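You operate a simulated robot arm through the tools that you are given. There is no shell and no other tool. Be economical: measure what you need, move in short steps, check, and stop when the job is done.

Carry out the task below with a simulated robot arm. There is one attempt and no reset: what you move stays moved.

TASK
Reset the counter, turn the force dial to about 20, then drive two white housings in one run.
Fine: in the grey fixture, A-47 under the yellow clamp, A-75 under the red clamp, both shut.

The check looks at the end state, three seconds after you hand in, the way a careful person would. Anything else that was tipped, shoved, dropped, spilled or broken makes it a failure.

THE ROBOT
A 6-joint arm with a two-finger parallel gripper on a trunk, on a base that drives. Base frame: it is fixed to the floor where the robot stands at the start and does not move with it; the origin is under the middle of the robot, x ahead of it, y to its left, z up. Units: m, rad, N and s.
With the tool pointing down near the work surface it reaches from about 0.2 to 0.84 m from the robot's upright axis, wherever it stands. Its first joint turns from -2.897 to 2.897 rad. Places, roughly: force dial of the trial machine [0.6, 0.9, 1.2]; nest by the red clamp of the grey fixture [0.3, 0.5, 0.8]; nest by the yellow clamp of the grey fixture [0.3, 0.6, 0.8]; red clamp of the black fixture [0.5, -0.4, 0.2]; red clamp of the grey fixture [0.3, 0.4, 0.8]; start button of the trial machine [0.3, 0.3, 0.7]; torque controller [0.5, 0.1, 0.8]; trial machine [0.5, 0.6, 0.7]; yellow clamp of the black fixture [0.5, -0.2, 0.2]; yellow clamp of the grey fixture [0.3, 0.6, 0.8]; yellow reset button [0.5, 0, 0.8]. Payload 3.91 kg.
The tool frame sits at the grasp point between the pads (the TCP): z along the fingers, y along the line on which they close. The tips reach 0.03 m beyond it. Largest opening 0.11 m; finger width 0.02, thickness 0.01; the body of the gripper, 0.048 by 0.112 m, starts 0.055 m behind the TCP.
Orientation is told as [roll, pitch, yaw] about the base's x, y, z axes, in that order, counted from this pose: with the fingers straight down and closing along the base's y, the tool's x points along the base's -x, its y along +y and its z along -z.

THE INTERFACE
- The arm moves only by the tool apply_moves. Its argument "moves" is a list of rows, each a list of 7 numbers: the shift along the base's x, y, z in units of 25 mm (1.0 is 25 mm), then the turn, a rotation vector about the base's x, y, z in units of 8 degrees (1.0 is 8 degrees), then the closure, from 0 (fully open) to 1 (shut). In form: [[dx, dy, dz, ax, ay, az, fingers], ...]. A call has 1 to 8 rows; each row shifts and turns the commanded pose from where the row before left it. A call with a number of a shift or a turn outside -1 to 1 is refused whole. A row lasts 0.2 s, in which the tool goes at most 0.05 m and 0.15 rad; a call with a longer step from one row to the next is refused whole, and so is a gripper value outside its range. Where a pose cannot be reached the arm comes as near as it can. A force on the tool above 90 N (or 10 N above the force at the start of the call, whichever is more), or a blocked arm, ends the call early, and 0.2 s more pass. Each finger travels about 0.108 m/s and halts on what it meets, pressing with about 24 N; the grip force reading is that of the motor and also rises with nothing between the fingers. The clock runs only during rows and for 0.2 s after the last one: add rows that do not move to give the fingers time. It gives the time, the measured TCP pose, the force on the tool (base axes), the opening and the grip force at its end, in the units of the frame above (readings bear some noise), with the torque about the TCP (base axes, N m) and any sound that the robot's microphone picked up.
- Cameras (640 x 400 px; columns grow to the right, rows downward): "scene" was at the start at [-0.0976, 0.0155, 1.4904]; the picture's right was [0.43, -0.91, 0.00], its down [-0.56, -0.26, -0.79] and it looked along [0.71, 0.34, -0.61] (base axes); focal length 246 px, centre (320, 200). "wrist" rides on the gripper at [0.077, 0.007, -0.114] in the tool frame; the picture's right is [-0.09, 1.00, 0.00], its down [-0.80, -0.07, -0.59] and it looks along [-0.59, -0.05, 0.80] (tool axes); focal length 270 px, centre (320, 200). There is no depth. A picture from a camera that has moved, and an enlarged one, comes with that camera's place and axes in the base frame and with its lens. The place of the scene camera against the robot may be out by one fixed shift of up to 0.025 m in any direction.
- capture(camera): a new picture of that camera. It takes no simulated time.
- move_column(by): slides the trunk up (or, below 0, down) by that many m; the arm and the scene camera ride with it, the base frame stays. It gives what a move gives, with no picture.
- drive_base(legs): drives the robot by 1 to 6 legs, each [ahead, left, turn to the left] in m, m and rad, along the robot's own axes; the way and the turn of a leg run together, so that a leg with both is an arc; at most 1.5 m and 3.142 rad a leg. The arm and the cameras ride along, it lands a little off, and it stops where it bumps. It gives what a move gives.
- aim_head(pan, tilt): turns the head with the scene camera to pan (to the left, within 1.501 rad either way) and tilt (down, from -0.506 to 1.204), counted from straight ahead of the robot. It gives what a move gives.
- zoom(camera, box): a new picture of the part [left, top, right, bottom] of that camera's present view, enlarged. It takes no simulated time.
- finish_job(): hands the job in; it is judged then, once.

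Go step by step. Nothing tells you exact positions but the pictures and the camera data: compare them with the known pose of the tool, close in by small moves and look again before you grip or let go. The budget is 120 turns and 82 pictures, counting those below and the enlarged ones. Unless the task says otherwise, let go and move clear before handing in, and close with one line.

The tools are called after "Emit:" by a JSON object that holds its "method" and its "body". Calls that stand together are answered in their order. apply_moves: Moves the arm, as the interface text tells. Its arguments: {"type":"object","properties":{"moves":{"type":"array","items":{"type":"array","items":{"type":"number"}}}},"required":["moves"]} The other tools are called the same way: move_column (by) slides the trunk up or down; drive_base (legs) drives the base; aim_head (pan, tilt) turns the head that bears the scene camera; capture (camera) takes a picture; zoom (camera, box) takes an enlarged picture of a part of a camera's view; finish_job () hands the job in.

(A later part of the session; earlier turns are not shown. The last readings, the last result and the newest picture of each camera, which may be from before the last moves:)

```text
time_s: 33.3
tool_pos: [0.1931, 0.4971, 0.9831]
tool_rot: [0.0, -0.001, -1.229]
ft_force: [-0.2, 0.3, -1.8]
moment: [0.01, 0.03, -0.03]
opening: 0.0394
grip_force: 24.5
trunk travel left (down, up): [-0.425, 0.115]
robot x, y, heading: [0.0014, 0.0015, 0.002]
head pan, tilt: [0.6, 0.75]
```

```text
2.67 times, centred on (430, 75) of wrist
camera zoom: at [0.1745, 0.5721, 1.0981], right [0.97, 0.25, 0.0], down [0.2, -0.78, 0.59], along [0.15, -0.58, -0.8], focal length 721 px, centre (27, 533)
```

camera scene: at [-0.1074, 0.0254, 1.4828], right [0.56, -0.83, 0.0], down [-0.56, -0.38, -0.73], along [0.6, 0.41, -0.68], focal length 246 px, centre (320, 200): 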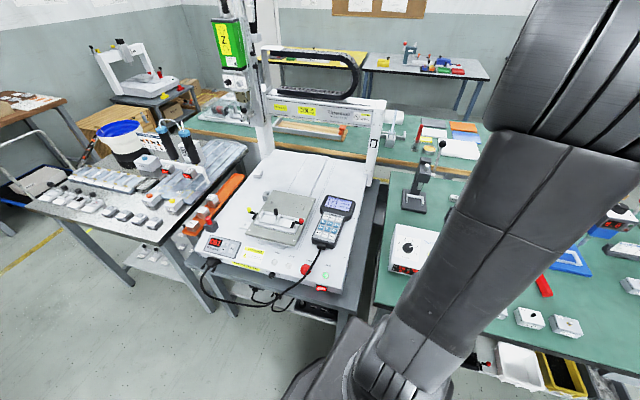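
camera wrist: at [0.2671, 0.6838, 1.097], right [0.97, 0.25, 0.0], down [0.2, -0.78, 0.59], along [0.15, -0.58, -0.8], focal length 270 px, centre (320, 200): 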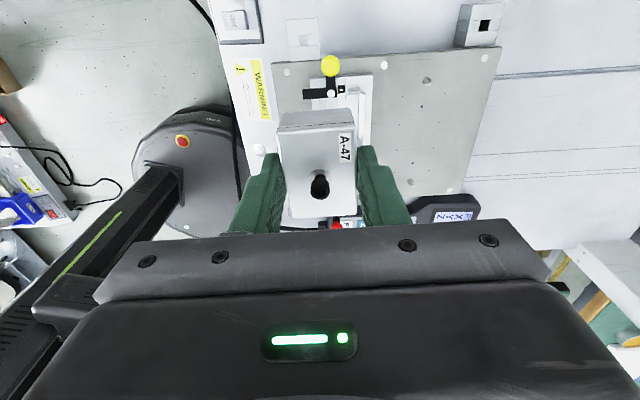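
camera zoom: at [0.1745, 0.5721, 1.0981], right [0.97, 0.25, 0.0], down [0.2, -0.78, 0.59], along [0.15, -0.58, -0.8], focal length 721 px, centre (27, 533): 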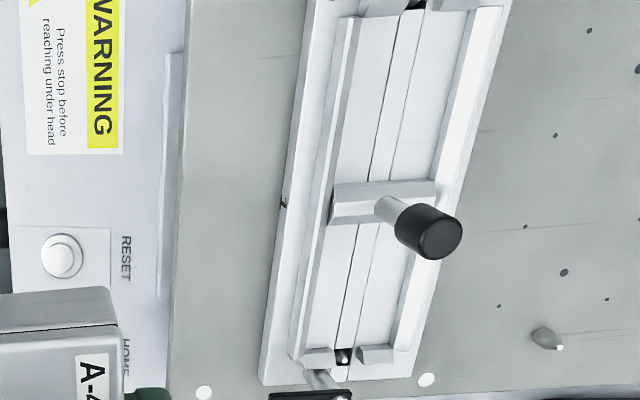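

Excellent view of the two pockets: rails front and back, divider with black knob in the middle. I estimate the yellow pocket centre at about (0.325, 0.575), floor z≈0.76–0.77. I bring A-47 above it and check.

Emit:
{"method": "apply_moves", "body": {"moves": [[0.75, 0.45, 0, 0, 0, 0, 1], [0.75, 0.45, -0.6, 0, 0, 0, 1], [0.75, 0.45, -0.6, 0, 0, 0, 1], [0.75, 0.45, -0.6, 0, 0, 0, 1], [0.75, 0.45, -0.6, 0, 0, 0, 1], [0.75, 0.45, -0.6, 0, 0, 0, 1], [0.74, 0.4, -0.6, 0, 0, 0, 1], [0, 0, -0.7, 0, 0, 0, 1]]}}

Emit:
{"method": "zoom", "body": {"camera": "wrist", "box": [180, 0, 480, 235]}}

```text
time_s: 35.1
tool_pos: [0.3243, 0.5743, 0.875]
tool_rot: [0.0, 0.001, -1.229]
ft_force: [0.0, -0.1, -0.9]
moment: [0.01, 0.01, 0.01]
opening: 0.0394
grip_force: 24.5
trunk travel left (down, up): [-0.425, 0.115]
robot x, y, heading: [0.0001, 0.0023, 0.004]
head pan, tilt: [0.6, 0.75]
```

```text
1.70 times, centred on (330, 118) of wrist
camera zoom: at [0.3054, 0.6496, 0.99], right [0.97, 0.25, 0.0], down [0.2, -0.78, 0.59], along [0.15, -0.58, -0.8], focal length 460 px, centre (303, 340)
```

zoom: 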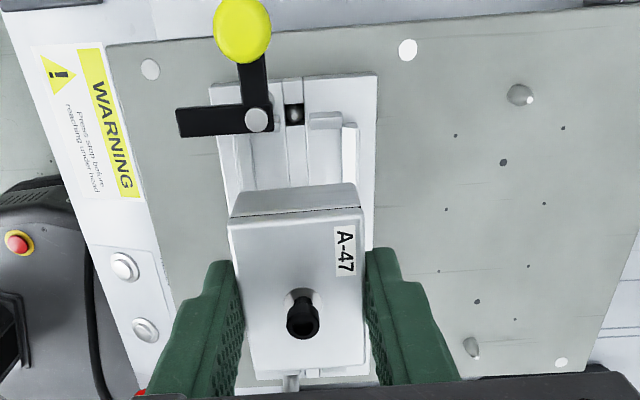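

Lateral and axial alignment check out to about 1 mm. I lower in stages, watching the force.

Emit:
{"method": "apply_moves", "body": {"moves": [[0, 0, -0.6, 0, 0, 0, 1], [0, 0, -0.6, 0, 0, 0, 1], [0, 0, -0.4, 0, 0, 0, 1], [0, 0, 0, 0, 0, 0, 1]]}}

Emit:
{"method": "zoom", "body": {"camera": "wrist", "box": [180, 0, 480, 235]}}

```text
time_s: 36.1
tool_pos: [0.3234, 0.5735, 0.8364]
tool_rot: [0.002, 0.002, -1.229]
ft_force: [-1.1, 7.7, 18.5]
moment: [-0.47, -0.14, 0.0]
opening: 0.0395
grip_force: 24.1
trunk travel left (down, up): [-0.425, 0.115]
robot x, y, heading: [-0.0025, -0.0005, 0.003]
head pan, tilt: [0.6, 0.75]
```

```text
1.70 times, centred on (330, 118) of wrist
camera zoom: at [0.3045, 0.6499, 0.9513], right [0.97, 0.25, 0.0], down [0.2, -0.78, 0.59], along [0.15, -0.57, -0.81], focal length 460 px, centre (303, 340)
```

zoom: 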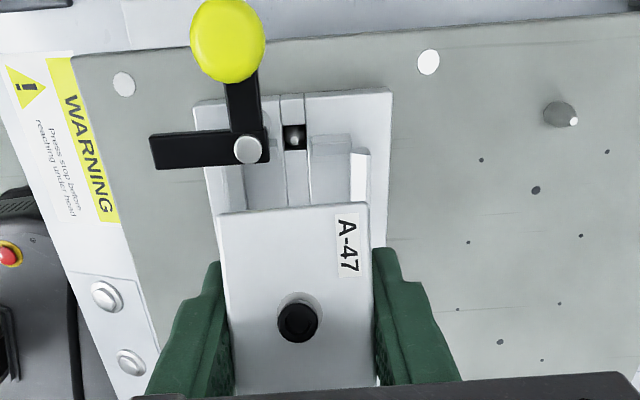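

The housing's far end touched the divider. I back off upward and check how it sits in the grip.

Emit:
{"method": "apply_moves", "body": {"moves": [[0, 0, 0.5, 0, 0, 0, 1], [0, 0, 0.5, 0, 0, 0, 1], [0, 0, 0, 0, 0, 0, 1]]}}

Emit:
{"method": "zoom", "body": {"camera": "wrist", "box": [180, 0, 480, 235]}}

```text
time_s: 36.9
tool_pos: [0.3258, 0.5745, 0.8591]
tool_rot: [-0.002, 0.0, -1.229]
ft_force: [0.6, 0.1, -1.3]
moment: [-0.01, 0.02, 0.01]
opening: 0.0395
grip_force: 24.2
trunk travel left (down, up): [-0.425, 0.115]
robot x, y, heading: [-0.0056, -0.0001, -0.002]
head pan, tilt: [0.6, 0.75]
```

```text
1.70 times, centred on (330, 118) of wrist
camera zoom: at [0.3058, 0.65, 0.9748], right [0.97, 0.25, 0.0], down [0.2, -0.78, 0.6], along [0.15, -0.58, -0.8], focal length 460 px, centre (303, 340)
```

zoom: 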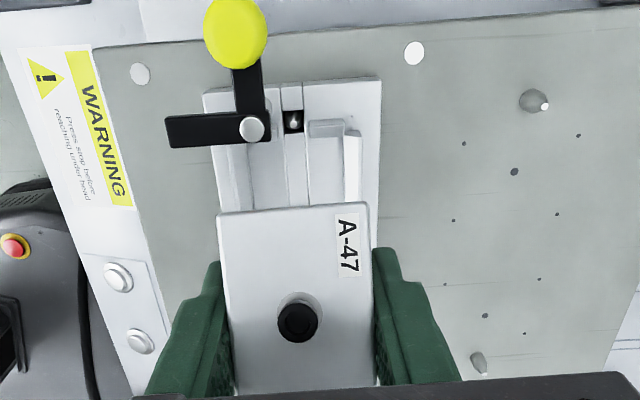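

The housing tilted about 30° in the grip. I'll level it by setting it down gently on the free flat area of the fixture plate between the pins, then re-grip.

Emit:
{"method": "apply_moves", "body": {"moves": [[0, 0, 1, 0, 0, 0, 1], [1, 0, 0, 0, 0, 0, 1], [1, 0, 0, 0, 0, 0, 1], [1, 0, 0, 0, 0, 0, 1], [1, 0, -0.5, 0, 0, 0, 1], [0.2, 0, -0.5, 0, 0, 0, 1], [0, 0, 0, 0, 0, 0, 1]]}}

Emit:
{"method": "zoom", "body": {"camera": "wrist", "box": [140, 0, 520, 235]}}

```text
time_s: 38.5
tool_pos: [0.4295, 0.5752, 0.8601]
tool_rot: [0.002, -0.001, -1.227]
ft_force: [-0.1, 0.0, -0.5]
moment: [0.0, -0.02, 0.01]
opening: 0.0397
grip_force: 24.0
trunk travel left (down, up): [-0.425, 0.115]
robot x, y, heading: [0.007, -0.0019, 0.005]
head pan, tilt: [0.6, 0.75]
```

```text
1.68 times, centred on (330, 118) of wrist
camera zoom: at [0.4115, 0.6503, 0.9754], right [0.97, 0.25, 0.0], down [0.2, -0.78, 0.59], along [0.15, -0.58, -0.8], focal length 455 px, centre (303, 339)
```

zoom: 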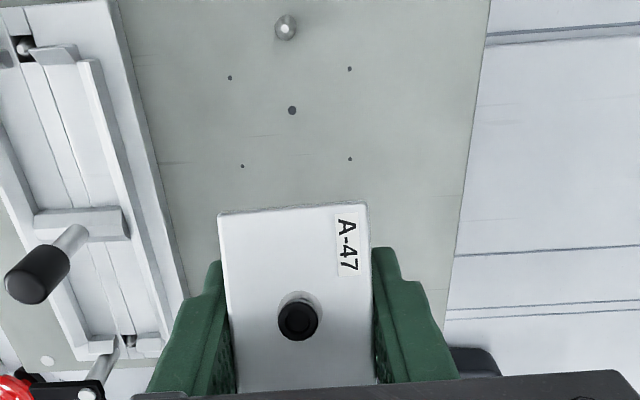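

Clear flat plate beneath. I press down gently to level the housing.

Emit:
{"method": "apply_moves", "body": {"moves": [[0, 0, -0.5, 0, 0, 0, 1], [0, 0, -0.4, 0, 0, 0, 1], [0, 0, -0.4, 0, 0, 0, 1], [0, 0, -0.3, 0, 0, 0, 1], [0, 0, -0.2, 0, 0, 0, 1], [0, 0, -0.2, 0, 0, 0, 1]]}}

Emit:
{"method": "zoom", "body": {"camera": "wrist", "box": [140, 0, 520, 235]}}

```text
time_s: 39.9
tool_pos: [0.4304, 0.5747, 0.8099]
tool_rot: [0.0, 0.0, -1.226]
ft_force: [0.4, 0.1, -1.3]
moment: [0.04, -0.01, -0.02]
opening: 0.0393
grip_force: 23.7
trunk travel left (down, up): [-0.425, 0.115]
robot x, y, heading: [-0.0018, -0.0017, -0.001]
head pan, tilt: [0.6, 0.75]
```

```text
1.68 times, centred on (330, 118) of wrist
camera zoom: at [0.4106, 0.6498, 0.9248], right [0.97, 0.25, 0.0], down [0.2, -0.78, 0.59], along [0.15, -0.58, -0.8], focal length 455 px, centre (303, 339)
```

zoom: 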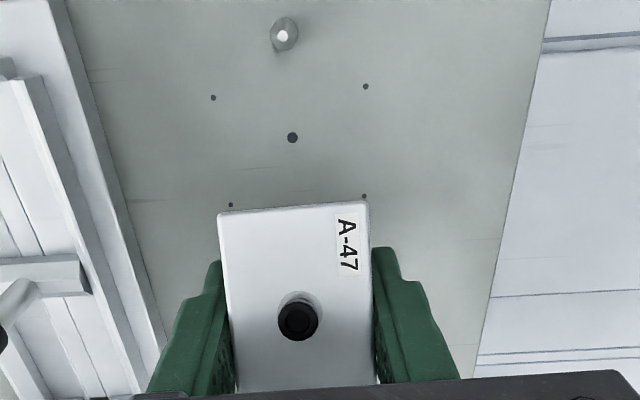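

No contact yet; I continue in small steps.

Emit:
{"method": "apply_moves", "body": {"moves": [[0, 0, -0.15, 0, 0, 0, 1], [0, 0, -0.15, 0, 0, 0, 1], [0, 0, -0.15, 0, 0, 0, 1]]}}

Emit:
{"method": "apply_moves", "body": {"moves": [[0, 0, -0.15, 0, 0, 0, 1], [0, 0, -0.15, 0, 0, 0, 1], [0, 0, -0.1, 0, 0, 0, 1]]}}

Emit:
{"method": "zoom", "body": {"camera": "wrist", "box": [140, 0, 520, 235]}}

```text
time_s: 40.7
tool_pos: [0.4302, 0.5752, 0.7996]
tool_rot: [0.002, 0.002, -1.228]
ft_force: [0.0, -0.5, -0.5]
moment: [0.0, -0.03, 0.0]
opening: 0.0397
grip_force: 24.4
trunk travel left (down, up): [-0.425, 0.115]
robot x, y, heading: [0.0015, 0.0016, -0.002]
head pan, tilt: [0.6, 0.75]
```

```text
time_s: 41.5
tool_pos: [0.43, 0.5743, 0.789]
tool_rot: [0.0, 0.001, -1.23]
ft_force: [-0.3, 0.9, -0.4]
moment: [-0.02, -0.01, 0.02]
opening: 0.0395
grip_force: 24.1
trunk travel left (down, up): [-0.425, 0.115]
robot x, y, heading: [0.0016, -0.001, 0.006]
head pan, tilt: [0.6, 0.75]
```

```text
1.68 times, centred on (330, 118) of wrist
camera zoom: at [0.4109, 0.6501, 0.9034], right [0.97, 0.25, 0.0], down [0.2, -0.78, 0.59], along [0.15, -0.58, -0.8], focal length 455 px, centre (303, 339)
```

zoom: 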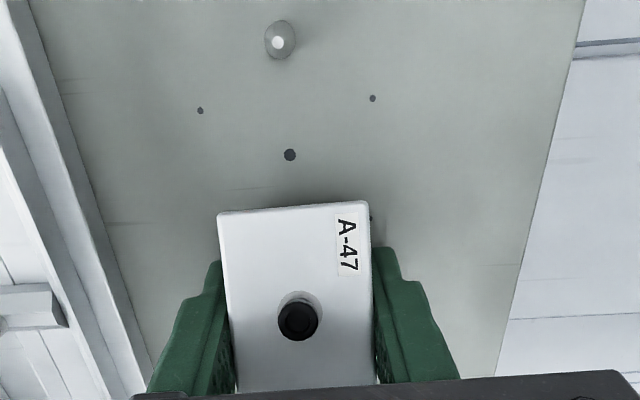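

Still free; shadow tightens so it's near. Continuing in smaller steps.

Emit:
{"method": "apply_moves", "body": {"moves": [[0, 0, -0.12, 0, 0, 0, 1], [0, 0, -0.12, 0, 0, 0, 1]]}}

Emit:
{"method": "apply_moves", "body": {"moves": [[0, 0, -0.12, 0, 0, 0, 1], [0, 0, -0.12, 0, 0, 0, 1]]}}

Emit:
{"method": "apply_moves", "body": {"moves": [[0, 0, -0.12, 0, 0, 0, 1], [0, 0, -0.12, 0, 0, 0, 1]]}}

Emit:
{"method": "zoom", "body": {"camera": "wrist", "box": [140, 0, 520, 235]}}

```text
time_s: 42.1
tool_pos: [0.4298, 0.5757, 0.7874]
tool_rot: [0.002, 0.004, -1.23]
ft_force: [-0.8, -1.4, 24.1]
moment: [-0.42, 0.49, -0.04]
opening: 0.0397
grip_force: 24.2
trunk travel left (down, up): [-0.425, 0.115]
robot x, y, heading: [-0.0, -0.0019, 0.002]
head pan, tilt: [0.6, 0.75]
```

```text
time_s: 42.7
tool_pos: [0.4289, 0.5743, 0.7876]
tool_rot: [0.012, 0.008, -1.229]
ft_force: [2.4, -1.4, 63.9]
moment: [-1.08, 1.23, -0.19]
opening: 0.0398
grip_force: 23.8
trunk travel left (down, up): [-0.425, 0.115]
robot x, y, heading: [0.0002, 0.0031, 0.002]
head pan, tilt: [0.6, 0.75]
```

```text
time_s: 43.4
tool_pos: [0.4301, 0.5748, 0.7868]
tool_rot: [0.017, 0.012, -1.228]
ft_force: [-14.6, -21.1, 41.7]
moment: [-1.37, 1.27, 0.28]
opening: 0.04
grip_force: 24.1
trunk travel left (down, up): [-0.425, 0.115]
robot x, y, heading: [-0.0001, -0.0008, 0.001]
head pan, tilt: [0.6, 0.75]
stopped in row 2: the force on the tool passed its limit (the readings are from after the stop); the commanded pose is now the measured one
```

```text
1.68 times, centred on (330, 118) of wrist
camera zoom: at [0.4095, 0.6479, 0.9032], right [0.97, 0.25, 0.02], down [0.2, -0.79, 0.58], along [0.16, -0.56, -0.81], focal length 455 px, centre (303, 339)
```

zoom: 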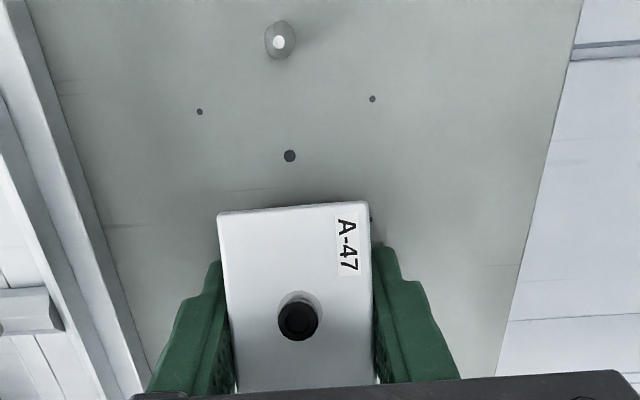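

The fingertips reached the plate (z≈0.757) while the housing has slid up and is tilted ~30° in the grip. I'll raise slightly, tilt the gripper 30° to bring the housing level, and look.

Emit:
{"method": "apply_moves", "body": {"moves": [[0, 0, 0.8, 0, 0, 0, 1], [0, 0, 0.8, 0, 0, 0, 1], [0, 0, 0, 0.883, 0.314, 0, 1], [0, 0, 0, 0.883, 0.314, 0, 1], [0, 0, 0, 0.883, 0.314, 0, 1], [0, 0, 0, 0.883, 0.314, 0, 1], [0, 0, 0, 0, 0, 0, 1]]}}

Emit:
{"method": "capture", "body": {"camera": "wrist"}}

Emit:
{"method": "aim_head", "body": {"pan": 0.85, "tilt": 0.75}}

Emit:
{"method": "capture", "body": {"camera": "scene"}}

```text
time_s: 45.0
tool_pos: [0.4318, 0.5799, 0.8214]
tool_rot: [0.015, 0.535, -1.228]
ft_force: [-0.9, 0.4, -1.4]
moment: [0.0, 0.0, 0.01]
opening: 0.0393
grip_force: 24.3
trunk travel left (down, up): [-0.425, 0.115]
robot x, y, heading: [0.0003, -0.0009, 0.003]
head pan, tilt: [0.6, 0.75]
```

```text
36 pictures are left
camera wrist: at [0.4352, 0.5886, 0.959], right [0.97, 0.26, -0.03], down [0.26, -0.96, 0.1], along [-0.01, -0.11, -0.99], focal length 270 px, centre (320, 200)
```

wrist: 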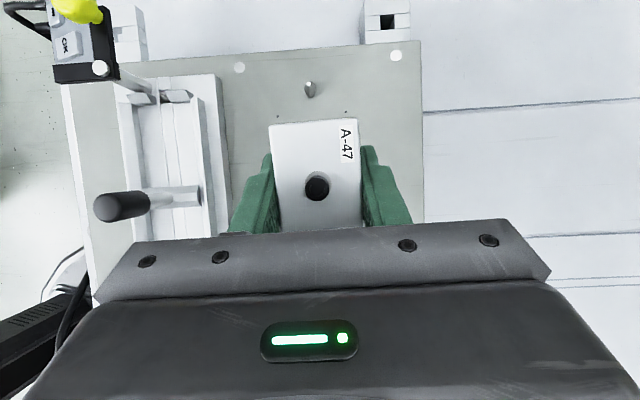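

```text
time_s: 45.8
tool_pos: [0.4323, 0.5786, 0.8211]
tool_rot: [0.013, 0.533, -1.229]
ft_force: [0.0, 0.0, -1.2]
moment: [-0.01, 0.0, 0.0]
opening: 0.0394
grip_force: 24.2
trunk travel left (down, up): [-0.425, 0.115]
robot x, y, heading: [0.0018, 0.0027, -0.005]
head pan, tilt: [0.85, 0.75]
```

```text
35 pictures are left
camera scene: at [-0.1209, 0.0412, 1.4828], right [0.75, -0.66, 0.0], down [-0.45, -0.51, -0.73], along [0.48, 0.55, -0.68], focal length 246 px, centre (320, 200)
```

scene: 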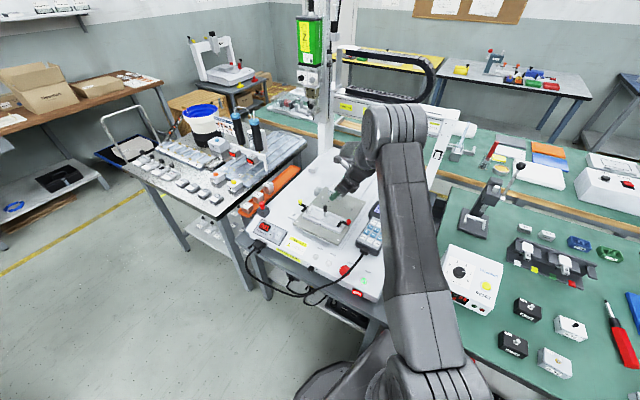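

The view shows the housing is level with the gripper tilted, but sits too high in the fingers to set down that way. I go back upright, lower until its low edge almost touches the plate, and open gently so it settles flat.

Emit:
{"method": "apply_moves", "body": {"moves": [[0, 0, 0, -0.883, -0.314, 0, 1], [0, 0, 0, -0.883, -0.314, 0, 1], [0, 0, -0.3, -0.883, -0.314, 0, 1], [0, 0, -0.4, -0.883, -0.314, 0, 1], [0, 0, -0.4, 0, 0, 0, 1], [0, 0, -0.16, 0, 0, 0, 1], [0, 0, 0, 0, 0, 0, 1]]}}

Emit:
{"method": "apply_moves", "body": {"moves": [[0, 0, 0, 0, 0, 0, 0.63], [0, 0, 0, 0, 0, 0, 0.61], [0, 0, 0, 0, 0, 0, 0.59], [0, 0, 0, 0, 0, 0, 0.55], [0, 0, 0, 0, 0, 0, 0.5], [0, 0, 0, 0, 0, 0, 0.4]]}}

Emit:
{"method": "zoom", "body": {"camera": "wrist", "box": [140, 0, 520, 235]}}

```text
time_s: 47.4
tool_pos: [0.433, 0.5774, 0.7883]
tool_rot: [0.013, 0.008, -1.229]
ft_force: [1.0, 0.7, -1.6]
moment: [0.05, 0.0, 0.02]
opening: 0.0394
grip_force: 23.8
trunk travel left (down, up): [-0.425, 0.115]
robot x, y, heading: [-0.0005, 0.002, 0.003]
head pan, tilt: [0.85, 0.75]
```

```text
time_s: 48.8
tool_pos: [0.432, 0.5788, 0.789]
tool_rot: [0.012, 0.009, -1.229]
ft_force: [-0.1, -0.9, -0.3]
moment: [-0.01, 0.02, 0.03]
opening: 0.0659
grip_force: 0.0
trunk travel left (down, up): [-0.425, 0.115]
robot x, y, heading: [0.0021, -0.0002, 0.0]
head pan, tilt: [0.85, 0.75]
```

```text
1.68 times, centred on (330, 118) of wrist
camera zoom: at [0.4126, 0.6523, 0.9046], right [0.97, 0.25, 0.01], down [0.2, -0.79, 0.59], along [0.16, -0.57, -0.81], focal length 455 px, centre (303, 339)
```

zoom: 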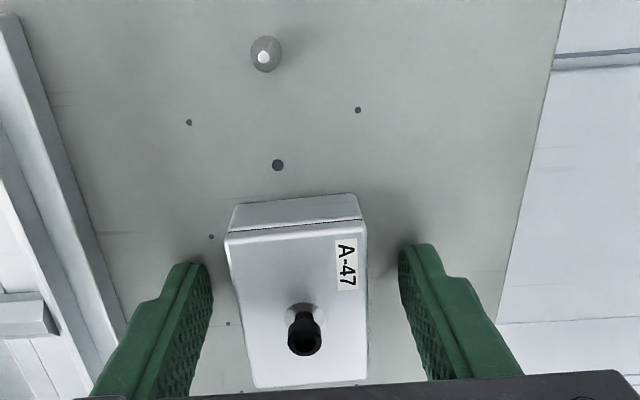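

A-47 sits flat on the plate, centred under the hand. Now, with empty fingers, I go above the yellow pocket to measure it accurately.

Emit:
{"method": "apply_moves", "body": {"moves": [[0, 0, 1, 0, 0, 0, 0.4], [0, 0, 1, -0.09, 0.06, 0, 0.3], [0, 0, 1, 0, 0, 0, 0.3], [-1, 0, 0.4, 0, 0, 0, 0.3], [-1, 0, 0, 0, 0, 0, 0.3], [-1, 0, 0, 0, 0, 0, 0.3], [-1, -0.1, 0, 0, 0, 0, 0.3], [-0.3, 0, 0, 0, 0, 0, 0.3]]}}

Emit:
{"method": "zoom", "body": {"camera": "wrist", "box": [200, 20, 440, 190]}}

```text
time_s: 50.6
tool_pos: [0.3248, 0.5769, 0.8744]
tool_rot: [0.0, 0.0, -1.23]
ft_force: [-0.8, 0.4, 0.0]
moment: [0.02, 0.0, 0.01]
opening: 0.077
grip_force: 0.1
trunk travel left (down, up): [-0.425, 0.115]
robot x, y, heading: [-0.0025, 0.0035, 0.004]
head pan, tilt: [0.85, 0.75]
```

```text
2.35 times, centred on (320, 105) of wrist
camera zoom: at [0.3058, 0.6513, 0.9895], right [0.97, 0.25, 0.0], down [0.2, -0.78, 0.59], along [0.15, -0.57, -0.8], focal length 636 px, centre (320, 424)
```

zoom: 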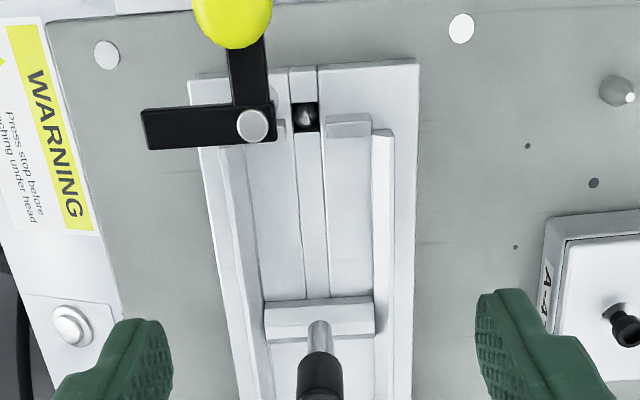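

I now have a consistent map: the black knob (edge) nearly touches the pocket end, so the housing must be ~2–3 mm further to +y than before. I re-grip A-47, a bit deeper, with exact relative moves.

Emit:
{"method": "apply_moves", "body": {"moves": [[1, 0, 0, 0, 0, 0, 0.3], [1, 0.032, 0, 0, 0, 0, 0.3], [1, 0, 0, 0, 0, 0, 0.3], [1, 0, -0.4, 0, 0, 0, 0.4], [0.344, 0, -1, 0, 0, 0, 0.4], [0, 0, -0.8, 0, 0, 0, 0.4], [0, 0, -0.6, 0, 0, 0, 0.4], [0, 0, -0.2, 0, 0, 0, 0.4]]}}

Emit:
{"method": "apply_moves", "body": {"moves": [[0, 0, 0, 0, 0, 0, 0.6], [0, 0, 0, 0, 0, 0, 1], [0, 0, 0, 0, 0, 0, 1], [0, 0, 0, 0, 0, 0, 1]]}}

Emit:
{"method": "apply_moves", "body": {"moves": [[0, 0, 1, 0, 0, 0, 1], [0, 0, 1, 0, 0, -0.1, 1], [0, 0, 1, 0, 0, 0, 1], [0, 0, 0, 0, 0, 0, 1]]}}

Emit:
{"method": "zoom", "body": {"camera": "wrist", "box": [140, 0, 520, 235]}}

```text
time_s: 52.4
tool_pos: [0.4339, 0.5765, 0.7988]
tool_rot: [-0.001, 0.001, -1.228]
ft_force: [0.6, -0.3, 0.9]
moment: [0.01, -0.02, 0.01]
opening: 0.066
grip_force: 0.0
trunk travel left (down, up): [-0.425, 0.115]
robot x, y, heading: [0.0052, -0.0004, -0.003]
head pan, tilt: [0.85, 0.75]
```

```text
time_s: 53.4
tool_pos: [0.4322, 0.576, 0.7991]
tool_rot: [-0.001, -0.001, -1.23]
ft_force: [0.0, 0.5, 0.7]
moment: [-0.01, 0.01, -0.03]
opening: 0.0391
grip_force: 24.0
trunk travel left (down, up): [-0.425, 0.115]
robot x, y, heading: [-0.0016, 0.0003, 0.003]
head pan, tilt: [0.85, 0.75]
```

```text
time_s: 54.4
tool_pos: [0.4318, 0.576, 0.874]
tool_rot: [0.001, 0.001, -1.244]
ft_force: [0.5, 0.1, -1.7]
moment: [0.0, 0.01, -0.02]
opening: 0.0394
grip_force: 24.3
trunk travel left (down, up): [-0.425, 0.115]
robot x, y, heading: [-0.0012, 0.0011, -0.004]
head pan, tilt: [0.85, 0.75]
```

```text
1.68 times, centred on (330, 118) of wrist
camera zoom: at [0.4152, 0.6521, 0.9887], right [0.97, 0.24, 0.0], down [0.19, -0.78, 0.59], along [0.14, -0.58, -0.8], focal length 455 px, centre (303, 339)
```

zoom: 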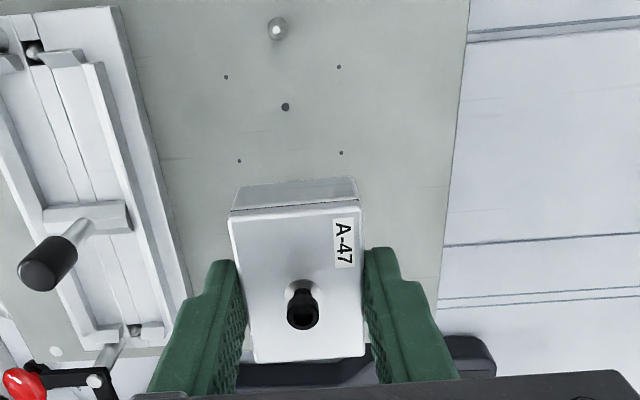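

The housing is level and centred in the grip. I transfer above the yellow pocket with the computed offset and check.

Emit:
{"method": "apply_moves", "body": {"moves": [[-1, 0, 0.3, 0, 0, 0, 1], [-1, 0, 0, 0, 0, 0, 1], [-1, 0, 0, 0, 0, 0, 1], [-1, 0, 0, 0, 0, 0, 1], [-0.428, -0.024, 0, 0, 0, 0, 1], [0, 0, -0.3, 0, 0, 0, 1], [0, 0, 0, 0, 0, 0, 1]]}}

Emit:
{"method": "zoom", "body": {"camera": "wrist", "box": [200, 20, 440, 235]}}

```text
time_s: 56.0
tool_pos: [0.3226, 0.5763, 0.8745]
tool_rot: [0.0, 0.0, -1.244]
ft_force: [-0.6, 0.6, -1.0]
moment: [-0.04, 0.01, 0.0]
opening: 0.0395
grip_force: 24.6
trunk travel left (down, up): [-0.425, 0.115]
robot x, y, heading: [0.0017, 0.0001, -0.001]
head pan, tilt: [0.85, 0.75]
```

```text
1.86 times, centred on (320, 128) of wrist
camera zoom: at [0.305, 0.6518, 0.9889], right [0.97, 0.24, 0.0], down [0.19, -0.78, 0.59], along [0.14, -0.58, -0.8], focal length 503 px, centre (320, 335)
```

zoom: 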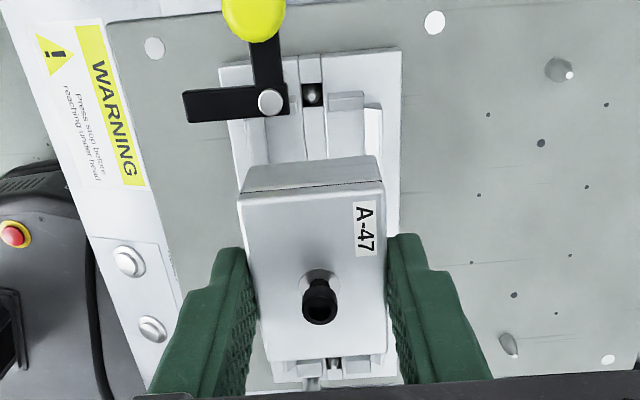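

Looks aligned with slot and rails. I descend in small checked steps past the knob.

Emit:
{"method": "apply_moves", "body": {"moves": [[0, 0, -0.2, 0, 0, 0, 1], [0, 0, -0.2, 0, 0, 0, 1], [0, 0, -0.2, 0, 0, 0, 1]]}}

Emit:
{"method": "apply_moves", "body": {"moves": [[0, 0, -0.2, 0, 0, 0, 1], [0, 0, -0.1, 0, 0, 0, 1]]}}

```text
time_s: 56.8
tool_pos: [0.3222, 0.5758, 0.8592]
tool_rot: [0.0, 0.0, -1.244]
ft_force: [-0.5, 0.7, -1.4]
moment: [0.04, -0.03, 0.0]
opening: 0.0393
grip_force: 23.8
trunk travel left (down, up): [-0.425, 0.115]
robot x, y, heading: [-0.0051, -0.0001, -0.001]
head pan, tilt: [0.85, 0.75]
```

```text
time_s: 57.4
tool_pos: [0.3237, 0.5774, 0.8526]
tool_rot: [0.0, 0.0, -1.244]
ft_force: [0.3, 0.2, -1.5]
moment: [0.03, -0.01, -0.03]
opening: 0.0394
grip_force: 24.3
trunk travel left (down, up): [-0.425, 0.115]
robot x, y, heading: [0.0009, -0.0018, -0.003]
head pan, tilt: [0.85, 0.75]
```

Past the knob without contact. Continuing to just above the rails, then easing in.

Emit:
{"method": "apply_moves", "body": {"moves": [[0, 0, -0.3, 0, 0, 0, 1], [0, 0, -0.3, 0, 0, 0, 1], [0, 0, -0.3, 0, 0, 0, 1], [0, 0, -0.3, 0, 0, 0, 1]]}}

Emit:
{"method": "apply_moves", "body": {"moves": [[0, 0, -0.1, 0, 0, 0, 1], [0, 0, -0.1, 0, 0, 0, 1]]}}

Emit:
{"method": "zoom", "body": {"camera": "wrist", "box": [200, 20, 440, 235]}}

```text
time_s: 58.4
tool_pos: [0.3223, 0.5758, 0.8222]
tool_rot: [0.0, 0.0, -1.242]
ft_force: [0.0, -0.3, -0.4]
moment: [-0.02, -0.01, 0.04]
opening: 0.0393
grip_force: 23.8
trunk travel left (down, up): [-0.425, 0.115]
robot x, y, heading: [-0.0, -0.0011, 0.002]
head pan, tilt: [0.85, 0.75]
```

```text
time_s: 59.0
tool_pos: [0.3228, 0.577, 0.8178]
tool_rot: [0.0, 0.001, -1.244]
ft_force: [-0.3, -1.5, 1.5]
moment: [-0.01, -0.06, -0.02]
opening: 0.0393
grip_force: 24.3
trunk travel left (down, up): [-0.425, 0.115]
robot x, y, heading: [0.0003, 0.0026, -0.003]
head pan, tilt: [0.85, 0.75]
```

```text
1.86 times, centred on (320, 128) of wrist
camera zoom: at [0.3049, 0.652, 0.9325], right [0.97, 0.24, 0.0], down [0.19, -0.78, 0.59], along [0.14, -0.58, -0.8], focal length 503 px, centre (320, 335)
```

zoom: 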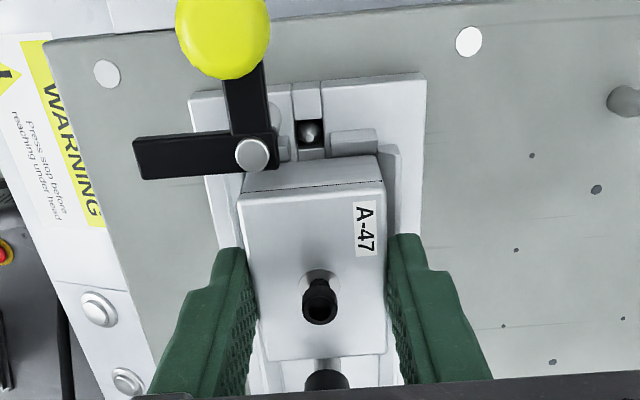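

Light touch at the +y tab. I ease back half a millimetre and go down a little more.

Emit:
{"method": "apply_moves", "body": {"moves": [[0.007, -0.02, -0.08, 0, 0, 0, 1], [0, 0, -0.08, 0, 0, 0, 1]]}}

Emit:
{"method": "apply_moves", "body": {"moves": [[0, 0, -0.08, 0, 0, 0, 1], [0, 0, -0.08, 0, 0, 0, 1]]}}

```text
time_s: 59.6
tool_pos: [0.323, 0.5753, 0.8134]
tool_rot: [0.0, -0.001, -1.243]
ft_force: [-2.1, -0.9, -0.5]
moment: [-0.02, 0.02, -0.03]
opening: 0.0392
grip_force: 23.7
trunk travel left (down, up): [-0.425, 0.115]
robot x, y, heading: [-0.0023, 0.0039, -0.002]
head pan, tilt: [0.85, 0.75]
```

```text
time_s: 60.2
tool_pos: [0.3223, 0.5759, 0.812]
tool_rot: [0.002, 0.001, -1.243]
ft_force: [-1.9, -0.8, 12.8]
moment: [-0.41, 0.08, -0.04]
opening: 0.0393
grip_force: 24.0
trunk travel left (down, up): [-0.425, 0.115]
robot x, y, heading: [-0.0047, 0.0017, 0.002]
head pan, tilt: [0.85, 0.75]
```

Contact at z≈0.768 at the divider end; I look whether it's floor or divider.

Emit:
{"method": "zoom", "body": {"camera": "wrist", "box": [220, 50, 420, 225]}}

```text
2.29 times, centred on (320, 138) of wrist
camera zoom: at [0.3046, 0.651, 0.9261], right [0.97, 0.24, 0.0], down [0.19, -0.78, 0.59], along [0.14, -0.58, -0.81], focal length 618 px, centre (320, 343)
```

zoom: 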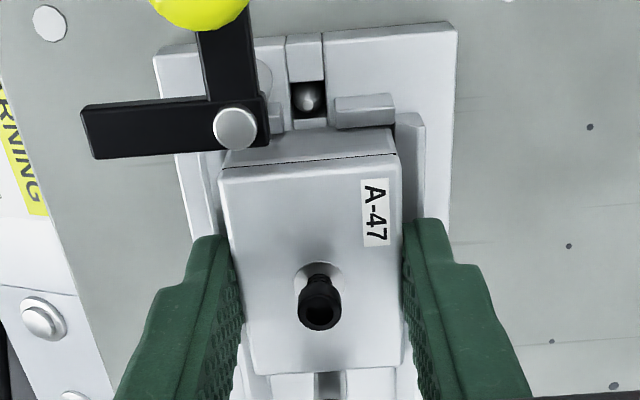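

The hidden part of the face matches the pocket depth, so this is most likely the floor. I release gently and look.

Emit:
{"method": "apply_moves", "body": {"moves": [[0, 0, 0, 0, 0, 0, 0.62], [0, 0, 0, 0, 0, 0, 0.59], [0, 0, 0, 0, 0, 0, 0.5], [0, 0, 0, 0, 0, 0, 0.45]]}}

Emit:
{"method": "apply_moves", "body": {"moves": [[0, 0, 0.6, 0, 0, 0, 0.45], [0, 0, 1, 0, 0, 0, 0.3], [0, 0, 1, 0, 0, 0, 0.3]]}}

Emit:
{"method": "zoom", "body": {"camera": "wrist", "box": [200, 20, 440, 190]}}

```text
time_s: 61.2
tool_pos: [0.3228, 0.5747, 0.8079]
tool_rot: [-0.002, -0.001, -1.242]
ft_force: [-0.4, -0.6, 0.3]
moment: [0.01, -0.02, -0.01]
opening: 0.0604
grip_force: 0.0
trunk travel left (down, up): [-0.425, 0.115]
robot x, y, heading: [0.0003, 0.0014, 0.004]
head pan, tilt: [0.85, 0.75]
```

```text
time_s: 62.0
tool_pos: [0.3239, 0.5759, 0.8743]
tool_rot: [0.0, 0.0, -1.241]
ft_force: [0.3, 0.1, 0.0]
moment: [-0.01, -0.01, 0.02]
opening: 0.0769
grip_force: 0.1
trunk travel left (down, up): [-0.425, 0.115]
robot x, y, heading: [0.0, 0.0004, 0.0]
head pan, tilt: [0.85, 0.75]
```

```text
2.35 times, centred on (320, 105) of wrist
camera zoom: at [0.3051, 0.6511, 0.9893], right [0.97, 0.24, 0.0], down [0.19, -0.78, 0.59], along [0.14, -0.58, -0.8], focal length 636 px, centre (320, 424)
```

zoom: 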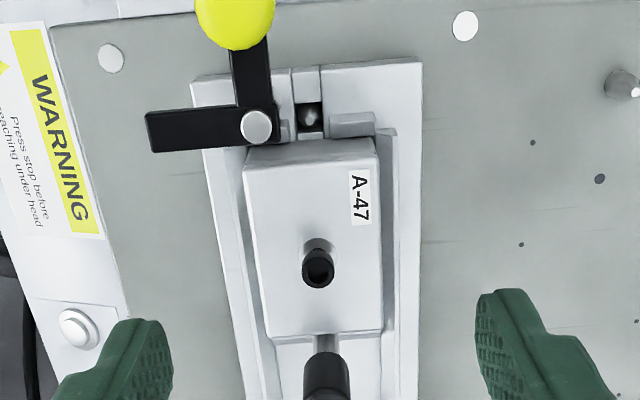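

A-47 is seated in the yellow pocket. Next I shut the yellow clamp by pushing its ball around the pivot toward the robot: I go beside the ball with closed fingers.

Emit:
{"method": "apply_moves", "body": {"moves": [[0, 0, 0.8, 0, 0, 0, 0.6], [-0.11, 0.947, 0, 0, 0, 0, 1], [-0.11, 0.947, 0, 0, 0, 0, 1], [-0.11, 0.947, 0, 0, 0, 0, 1], [0, 0, 0, 0, 0, 0, 1], [0, 0, -0.8, 0, 0, 0, 1], [0, 0, -0.4, 0, 0, 0, 1]]}}

Emit:
{"method": "zoom", "body": {"camera": "wrist", "box": [200, 60, 440, 240]}}

```text
time_s: 63.6
tool_pos: [0.315, 0.6462, 0.8631]
tool_rot: [-0.002, -0.001, -1.242]
ft_force: [0.5, 0.3, 0.3]
moment: [-0.02, 0.02, 0.03]
opening: 0.0
grip_force: 24.1
trunk travel left (down, up): [-0.425, 0.115]
robot x, y, heading: [-0.003, 0.0008, -0.007]
head pan, tilt: [0.85, 0.75]
```

```text
2.22 times, centred on (320, 150) of wrist
camera zoom: at [0.2968, 0.7226, 0.9784], right [0.97, 0.24, 0.0], down [0.19, -0.78, 0.59], along [0.14, -0.58, -0.8], focal length 601 px, centre (320, 311)
```

zoom: 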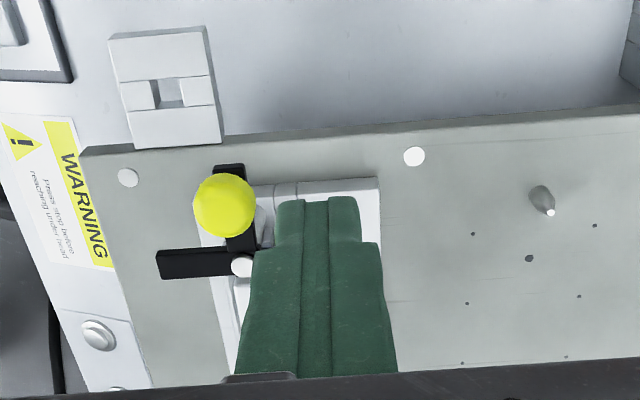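

Ball sits lower than thought (z≈0.817), so I lower the tips accordingly and push it halfway round.

Emit:
{"method": "apply_moves", "body": {"moves": [[0, 0, -0.84, 0, 0, 0, 1], [-0.33, -0.16, 0, 0, 0, 0, 1], [-0.326, 0, 0, 0, 0, 0, 1], [-0.326, 0, 0, 0, 0, 0, 1], [-0.284, -0.162, 0, 0, 0, 0, 1], [-0.284, -0.162, 0, 0, 0, 0, 1]]}}

Emit:
{"method": "zoom", "body": {"camera": "wrist", "box": [200, 60, 440, 240]}}

```text
time_s: 65.0
tool_pos: [0.2767, 0.6345, 0.8425]
tool_rot: [0.0, -0.001, -1.243]
ft_force: [0.3, 0.4, 0.7]
moment: [-0.01, -0.05, -0.01]
opening: 0.0
grip_force: 24.0
trunk travel left (down, up): [-0.425, 0.115]
robot x, y, heading: [0.0006, 0.002, -0.002]
head pan, tilt: [0.85, 0.75]
```

```text
2.22 times, centred on (320, 150) of wrist
camera zoom: at [0.2578, 0.7104, 0.9573], right [0.97, 0.24, 0.0], down [0.19, -0.78, 0.59], along [0.14, -0.58, -0.8], focal length 601 px, centre (320, 311)
```

zoom: 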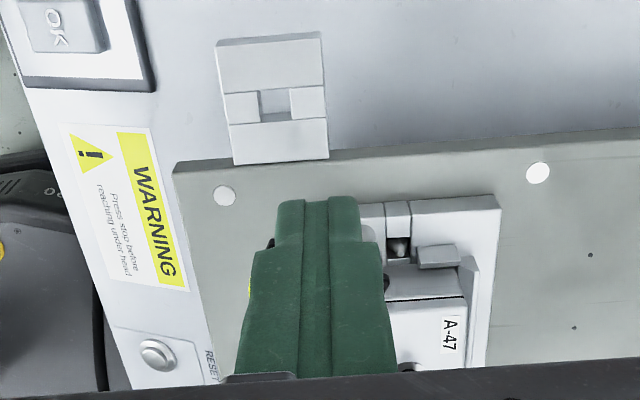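

The lever is moving with the finger. I push on to the closed position.

Emit:
{"method": "apply_moves", "body": {"moves": [[-0.165, -0.284, 0, 0, 0, 0, 1], [-0.165, -0.284, 0, 0, 0, 0, 1], [0.03, -0.12, 0, 0, 0, 0, 1], [0.04, -0.12, 0, 0, 0, 0, 1]]}}

Emit:
{"method": "apply_moves", "body": {"moves": [[-0.1, 0.3, 0, 0, 0, 0, 1], [-0.3, 1, 0.3, 0, 0, 0, 1], [0, 0.5, 1, 0, 0, 0, 1], [0.3, 0, 1, 0, 0, 0, 1]]}}

Emit:
{"method": "capture", "body": {"camera": "wrist"}}

```text
time_s: 66.0
tool_pos: [0.2673, 0.6204, 0.8431]
tool_rot: [0.001, 0.005, -1.24]
ft_force: [-3.8, 29.4, 0.9]
moment: [0.7, 0.15, -0.01]
opening: 0.0
grip_force: 23.7
trunk travel left (down, up): [-0.425, 0.115]
robot x, y, heading: [-0.0001, -0.0018, 0.002]
head pan, tilt: [0.85, 0.75]
```

```text
time_s: 67.0
tool_pos: [0.2686, 0.6599, 0.9004]
tool_rot: [0.0, 0.001, -1.242]
ft_force: [0.0, -0.1, 1.0]
moment: [-0.03, 0.0, -0.02]
opening: 0.0
grip_force: 24.3
trunk travel left (down, up): [-0.425, 0.115]
robot x, y, heading: [-0.0002, -0.0017, 0.001]
head pan, tilt: [0.85, 0.75]
```

```text
25 pictures are left
camera wrist: at [0.2494, 0.735, 1.0155], right [0.97, 0.24, 0.0], down [0.19, -0.78, 0.59], along [0.14, -0.58, -0.8], focal length 270 px, centre (320, 200)
```

wrist: 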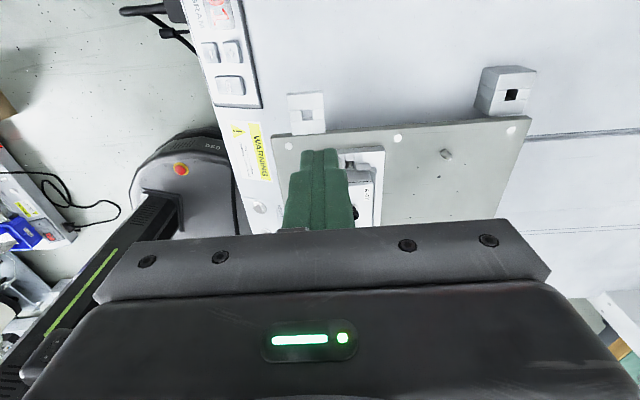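

The clamp reached its stop. I now head back to fetch A-75, checking the clamp from the head camera on the way.

Emit:
{"method": "apply_moves", "body": {"moves": [[0, 0, 1, 0, 0, 0, 1], [0.3, -1, 1, 0, 0, 0, 1], [0.3, -1, 1, 0, 0, 0, 1], [0.3, -1, 0, 0, 0, 0, 0.5], [0.3, -1, 0, 0, 0, 0, 0.3], [0.3, -1, 0, 0, 0, 0, 0.3], [0.3, -1, 0, 0, 0, 0, 0.3], [0.3, -1, 0, 0, 0, 0, 0.3]]}}

Emit:
{"method": "apply_moves", "body": {"moves": [[0.3, -1, 0, 0, 0, 0, 0.3], [0.3, -1, 0, 0, 0, 0, 0.3], [0.3, -1, 0, 0, 0, 0, 0.3], [0.3, -1, 0, 0, 0, 0, 0.3], [0.3, -1, 0, 0, 0, 0, 0.3], [0.3, -1, 0, 0, 0, 0, 0.3], [0.3, -1, 0, 0, 0, 0, 0.3], [0.3, -1, 0, 0, 0, 0, 0.3]]}}

Emit:
{"method": "apply_moves", "body": {"moves": [[0.3, -1, 0, 0, 0, 0, 0.3], [0.3, -1, 0, 0, 0, 0, 0.3], [0.3, -1, 0, 0, 0, 0, 0.3], [0.3, -1, 0, 0, 0, 0, 0.3], [0.3, -1, 0, 0, 0, 0, 0.3], [0.3, -1, 0, 0, 0, 0, 0.3], [0.3, -1, 0, 0, 0, 0, 0.3], [0.3, -1, 0, 0, 0, 0, 0.3]]}}

Emit:
{"method": "zoom", "body": {"camera": "scene", "box": [280, 180, 370, 250]}}

```text
time_s: 68.8
tool_pos: [0.3202, 0.4846, 0.9755]
tool_rot: [0.0, -0.002, -1.245]
ft_force: [-0.2, 0.7, -0.1]
moment: [0.01, -0.03, 0.03]
opening: 0.0766
grip_force: 0.0
trunk travel left (down, up): [-0.425, 0.115]
robot x, y, heading: [0.002, -0.0012, -0.0]
head pan, tilt: [0.85, 0.75]
```

```text
time_s: 70.6
tool_pos: [0.3803, 0.2851, 0.9744]
tool_rot: [0.002, 0.001, -1.244]
ft_force: [0.8, -0.8, -0.2]
moment: [-0.03, 0.01, 0.02]
opening: 0.0768
grip_force: 0.1
trunk travel left (down, up): [-0.425, 0.115]
robot x, y, heading: [-0.0014, 0.0008, 0.001]
head pan, tilt: [0.85, 0.75]
```

```text
time_s: 72.4
tool_pos: [0.4396, 0.0841, 0.976]
tool_rot: [0.0, 0.001, -1.242]
ft_force: [-0.5, -0.5, -1.1]
moment: [0.01, 0.01, 0.0]
opening: 0.077
grip_force: 0.2
trunk travel left (down, up): [-0.425, 0.115]
robot x, y, heading: [0.0008, 0.0003, 0.001]
head pan, tilt: [0.85, 0.75]
```

```text
5.71 times, centred on (325, 215) of scene
camera zoom: at [-0.1209, 0.0408, 1.4829], right [0.75, -0.66, 0.0], down [-0.45, -0.51, -0.73], along [0.48, 0.55, -0.68], focal length 1408 px, centre (291, 114)
```

zoom: 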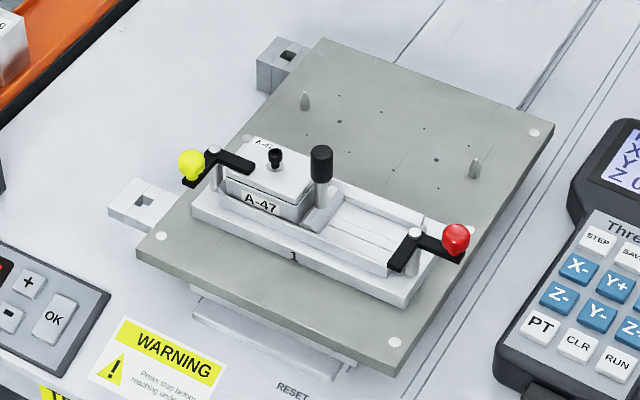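

A-47 is seated with the yellow clamp over it. On to A-75.

Emit:
{"method": "apply_moves", "body": {"moves": [[0.45, -1, 0, 0, 0, 0, 0.3], [0.45, -1, 0, 0, 0, 0, 0.3], [0.45, -1, 0, 0, 0, 0, 0.3], [0.45, -1, 0, 0, 0, 0, 0.3], [0.45, -1, 0, 0, 0, 0, 0.3], [0.45, -1, 0, 0, 0, 0, 0.3], [0.45, -1, 0, 0, 0, 0, 0.3], [0.45, -1, 0, 0, 0, 0, 0.3]]}}

Emit:
{"method": "apply_moves", "body": {"moves": [[0.45, -1, -0.7, 0, 0, 0, 0.2], [0.45, -1, -0.7, 0, 0, 0, 0.1], [0.45, -0.8, -0.7, 0, 0, 0, 0], [0, 0, -0.7, 0, 0, 0, 0], [0, 0, -0.6, 0, 0, 0, 0]]}}

Emit:
{"method": "zoom", "body": {"camera": "wrist", "box": [180, 20, 480, 230]}}

```text
time_s: 74.2
tool_pos: [0.5292, -0.1161, 0.9737]
tool_rot: [0.001, 0.001, -1.242]
ft_force: [-0.2, -1.5, -0.4]
moment: [-0.02, 0.02, -0.01]
opening: 0.0771
grip_force: 0.1
trunk travel left (down, up): [-0.425, 0.115]
robot x, y, heading: [-0.0015, 0.0017, 0.002]
head pan, tilt: [0.85, 0.75]
```

```text
time_s: 75.4
tool_pos: [0.5635, -0.1843, 0.8891]
tool_rot: [-0.002, -0.002, -1.243]
ft_force: [-0.3, -0.3, 0.6]
moment: [0.0, -0.02, -0.04]
opening: 0.1099
grip_force: 0.1
trunk travel left (down, up): [-0.425, 0.115]
robot x, y, heading: [0.0002, 0.0002, -0.001]
head pan, tilt: [0.85, 0.75]
```

```text
1.90 times, centred on (330, 125) of wrist
camera zoom: at [0.5448, -0.1101, 1.0048], right [0.97, 0.24, 0.0], down [0.19, -0.78, 0.59], along [0.14, -0.58, -0.8], focal length 515 px, centre (301, 343)
```

zoom: 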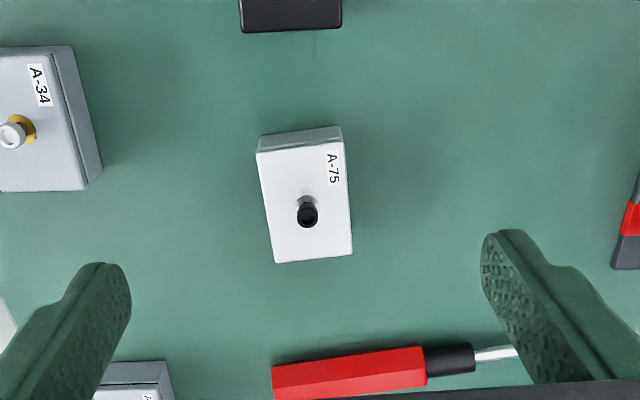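

A-75 is 18 mm further along and turned about 4° from the tool. I correct, lower and check.

Emit:
{"method": "apply_moves", "body": {"moves": [[0.152, -0.328, -0.4, 0, 0, 0.49, 0.2], [0.152, -0.328, -0.6, 0, 0, 0, 0.35], [0, 0, -1, 0, 0, 0, 0.35], [0, 0, -0.6, 0, 0, 0, 0.35], [0, 0, 0, 0, 0, 0, 0.35]]}}

Emit:
{"method": "zoom", "body": {"camera": "wrist", "box": [180, 20, 480, 235]}}

```text
time_s: 76.6
tool_pos: [0.57, -0.2007, 0.8247]
tool_rot: [0.0, 0.001, -1.175]
ft_force: [-1.1, -0.4, 0.5]
moment: [-0.01, 0.01, -0.04]
opening: 0.0715
grip_force: 0.0
trunk travel left (down, up): [-0.425, 0.115]
robot x, y, heading: [0.0021, -0.0014, 0.005]
head pan, tilt: [0.85, 0.75]
```

```text
1.86 times, centred on (330, 128) of wrist
camera zoom: at [0.5471, -0.1274, 0.9399], right [0.95, 0.3, 0.0], down [0.24, -0.77, 0.59], along [0.18, -0.57, -0.8], focal length 503 px, centre (301, 335)
```

zoom: 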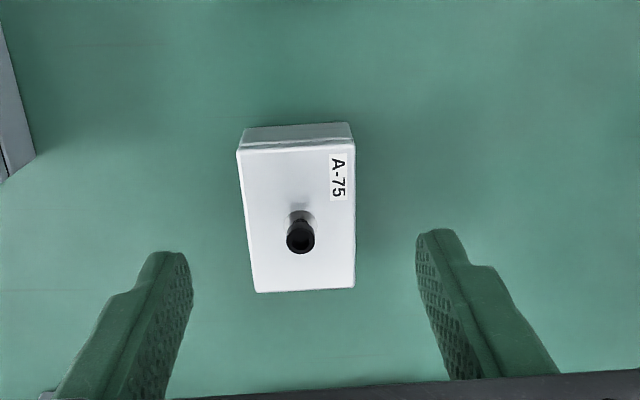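

Aligned within 1 mm. Lower, grip and lift.

Emit:
{"method": "apply_moves", "body": {"moves": [[0, 0, -0.8, 0, 0, 0, 0.35], [0, 0, -0.7, 0, 0, 0, 0.35], [0, 0, -0.25, 0, 0, 0, 0.35], [0, 0, 0, 0, 0, 0, 0.6], [0, 0, 0, 0, 0, 0, 1], [0, 0, 0, 0, 0, 0, 1], [0, 0, 0, 0, 0, 0, 1]]}}

Emit:
{"method": "apply_moves", "body": {"moves": [[0, 0, 0.6, 0, 0, 0, 1], [0, 0, 1, 0, 0, 0, 1], [0, 0, 1, 0, 0, -0.49, 1], [-0.3, 1, 1, 0, 0, 0, 1], [-0.3, 1, 1, 0, 0, 0, 1], [-0.3, 1, 1, 0, 0, 0, 1], [-0.3, 1, 1, 0, 0, 0, 1], [-0.3, 1, 1, 0, 0, 0, 1]]}}

Emit:
{"method": "apply_moves", "body": {"moves": [[-0.35, 1, 0, 0, 0, 0, 1], [-0.35, 1, 0, 0, 0, 0, 1], [-0.35, 1, 0, 0, 0, 0, 1], [-0.35, 1, 0, 0, 0, 0, 1], [-0.35, 1, 0, 0, 0, 0, 1], [-0.35, 1, 0, 0, 0, 0, 1], [-0.35, 1, 0, 0, 0, 0, 1], [-0.35, 1, 0, 0, 0, 0, 1]]}}

Emit:
{"method": "apply_moves", "body": {"moves": [[-0.35, 1, 0, 0, 0, 0, 1], [-0.35, 1, 0, 0, 0, 0, 1], [-0.35, 1, 0, 0, 0, 0, 1], [-0.35, 1, 0, 0, 0, 0, 1], [-0.35, 1, 0, 0, 0, 0, 1], [-0.35, 1, 0, 0, 0, 0, 1], [-0.35, 1, 0, 0, 0, 0, 1], [-0.35, 1, 0, 0, 0, 0, 1]]}}

```text
time_s: 78.2
tool_pos: [0.5695, -0.2011, 0.7819]
tool_rot: [0.002, 0.001, -1.173]
ft_force: [1.0, 1.2, -0.3]
moment: [0.0, -0.01, 0.02]
opening: 0.0393
grip_force: 23.6
trunk travel left (down, up): [-0.425, 0.115]
robot x, y, heading: [-0.0006, 0.001, -0.004]
head pan, tilt: [0.85, 0.75]
```

```text
time_s: 80.0
tool_pos: [0.5316, -0.0752, 0.9713]
tool_rot: [-0.003, 0.0, -1.243]
ft_force: [0.6, 0.1, -0.6]
moment: [0.0, 0.01, 0.04]
opening: 0.0393
grip_force: 24.2
trunk travel left (down, up): [-0.425, 0.115]
robot x, y, heading: [-0.0003, 0.0008, 0.001]
head pan, tilt: [0.85, 0.75]
```

```text
time_s: 81.8
tool_pos: [0.461, 0.1242, 0.9726]
tool_rot: [0.0, -0.001, -1.243]
ft_force: [0.1, -0.1, -1.0]
moment: [0.01, 0.0, 0.02]
opening: 0.0394
grip_force: 23.8
trunk travel left (down, up): [-0.425, 0.115]
robot x, y, heading: [-0.0011, -0.0007, -0.003]
head pan, tilt: [0.85, 0.75]
```

```text
time_s: 83.6
tool_pos: [0.3925, 0.3239, 0.9714]
tool_rot: [-0.001, 0.0, -1.243]
ft_force: [0.0, -0.5, -1.7]
moment: [0.01, 0.0, -0.02]
opening: 0.0393
grip_force: 23.9
trunk travel left (down, up): [-0.425, 0.115]
robot x, y, heading: [0.0006, 0.0019, -0.004]
head pan, tilt: [0.85, 0.75]
```

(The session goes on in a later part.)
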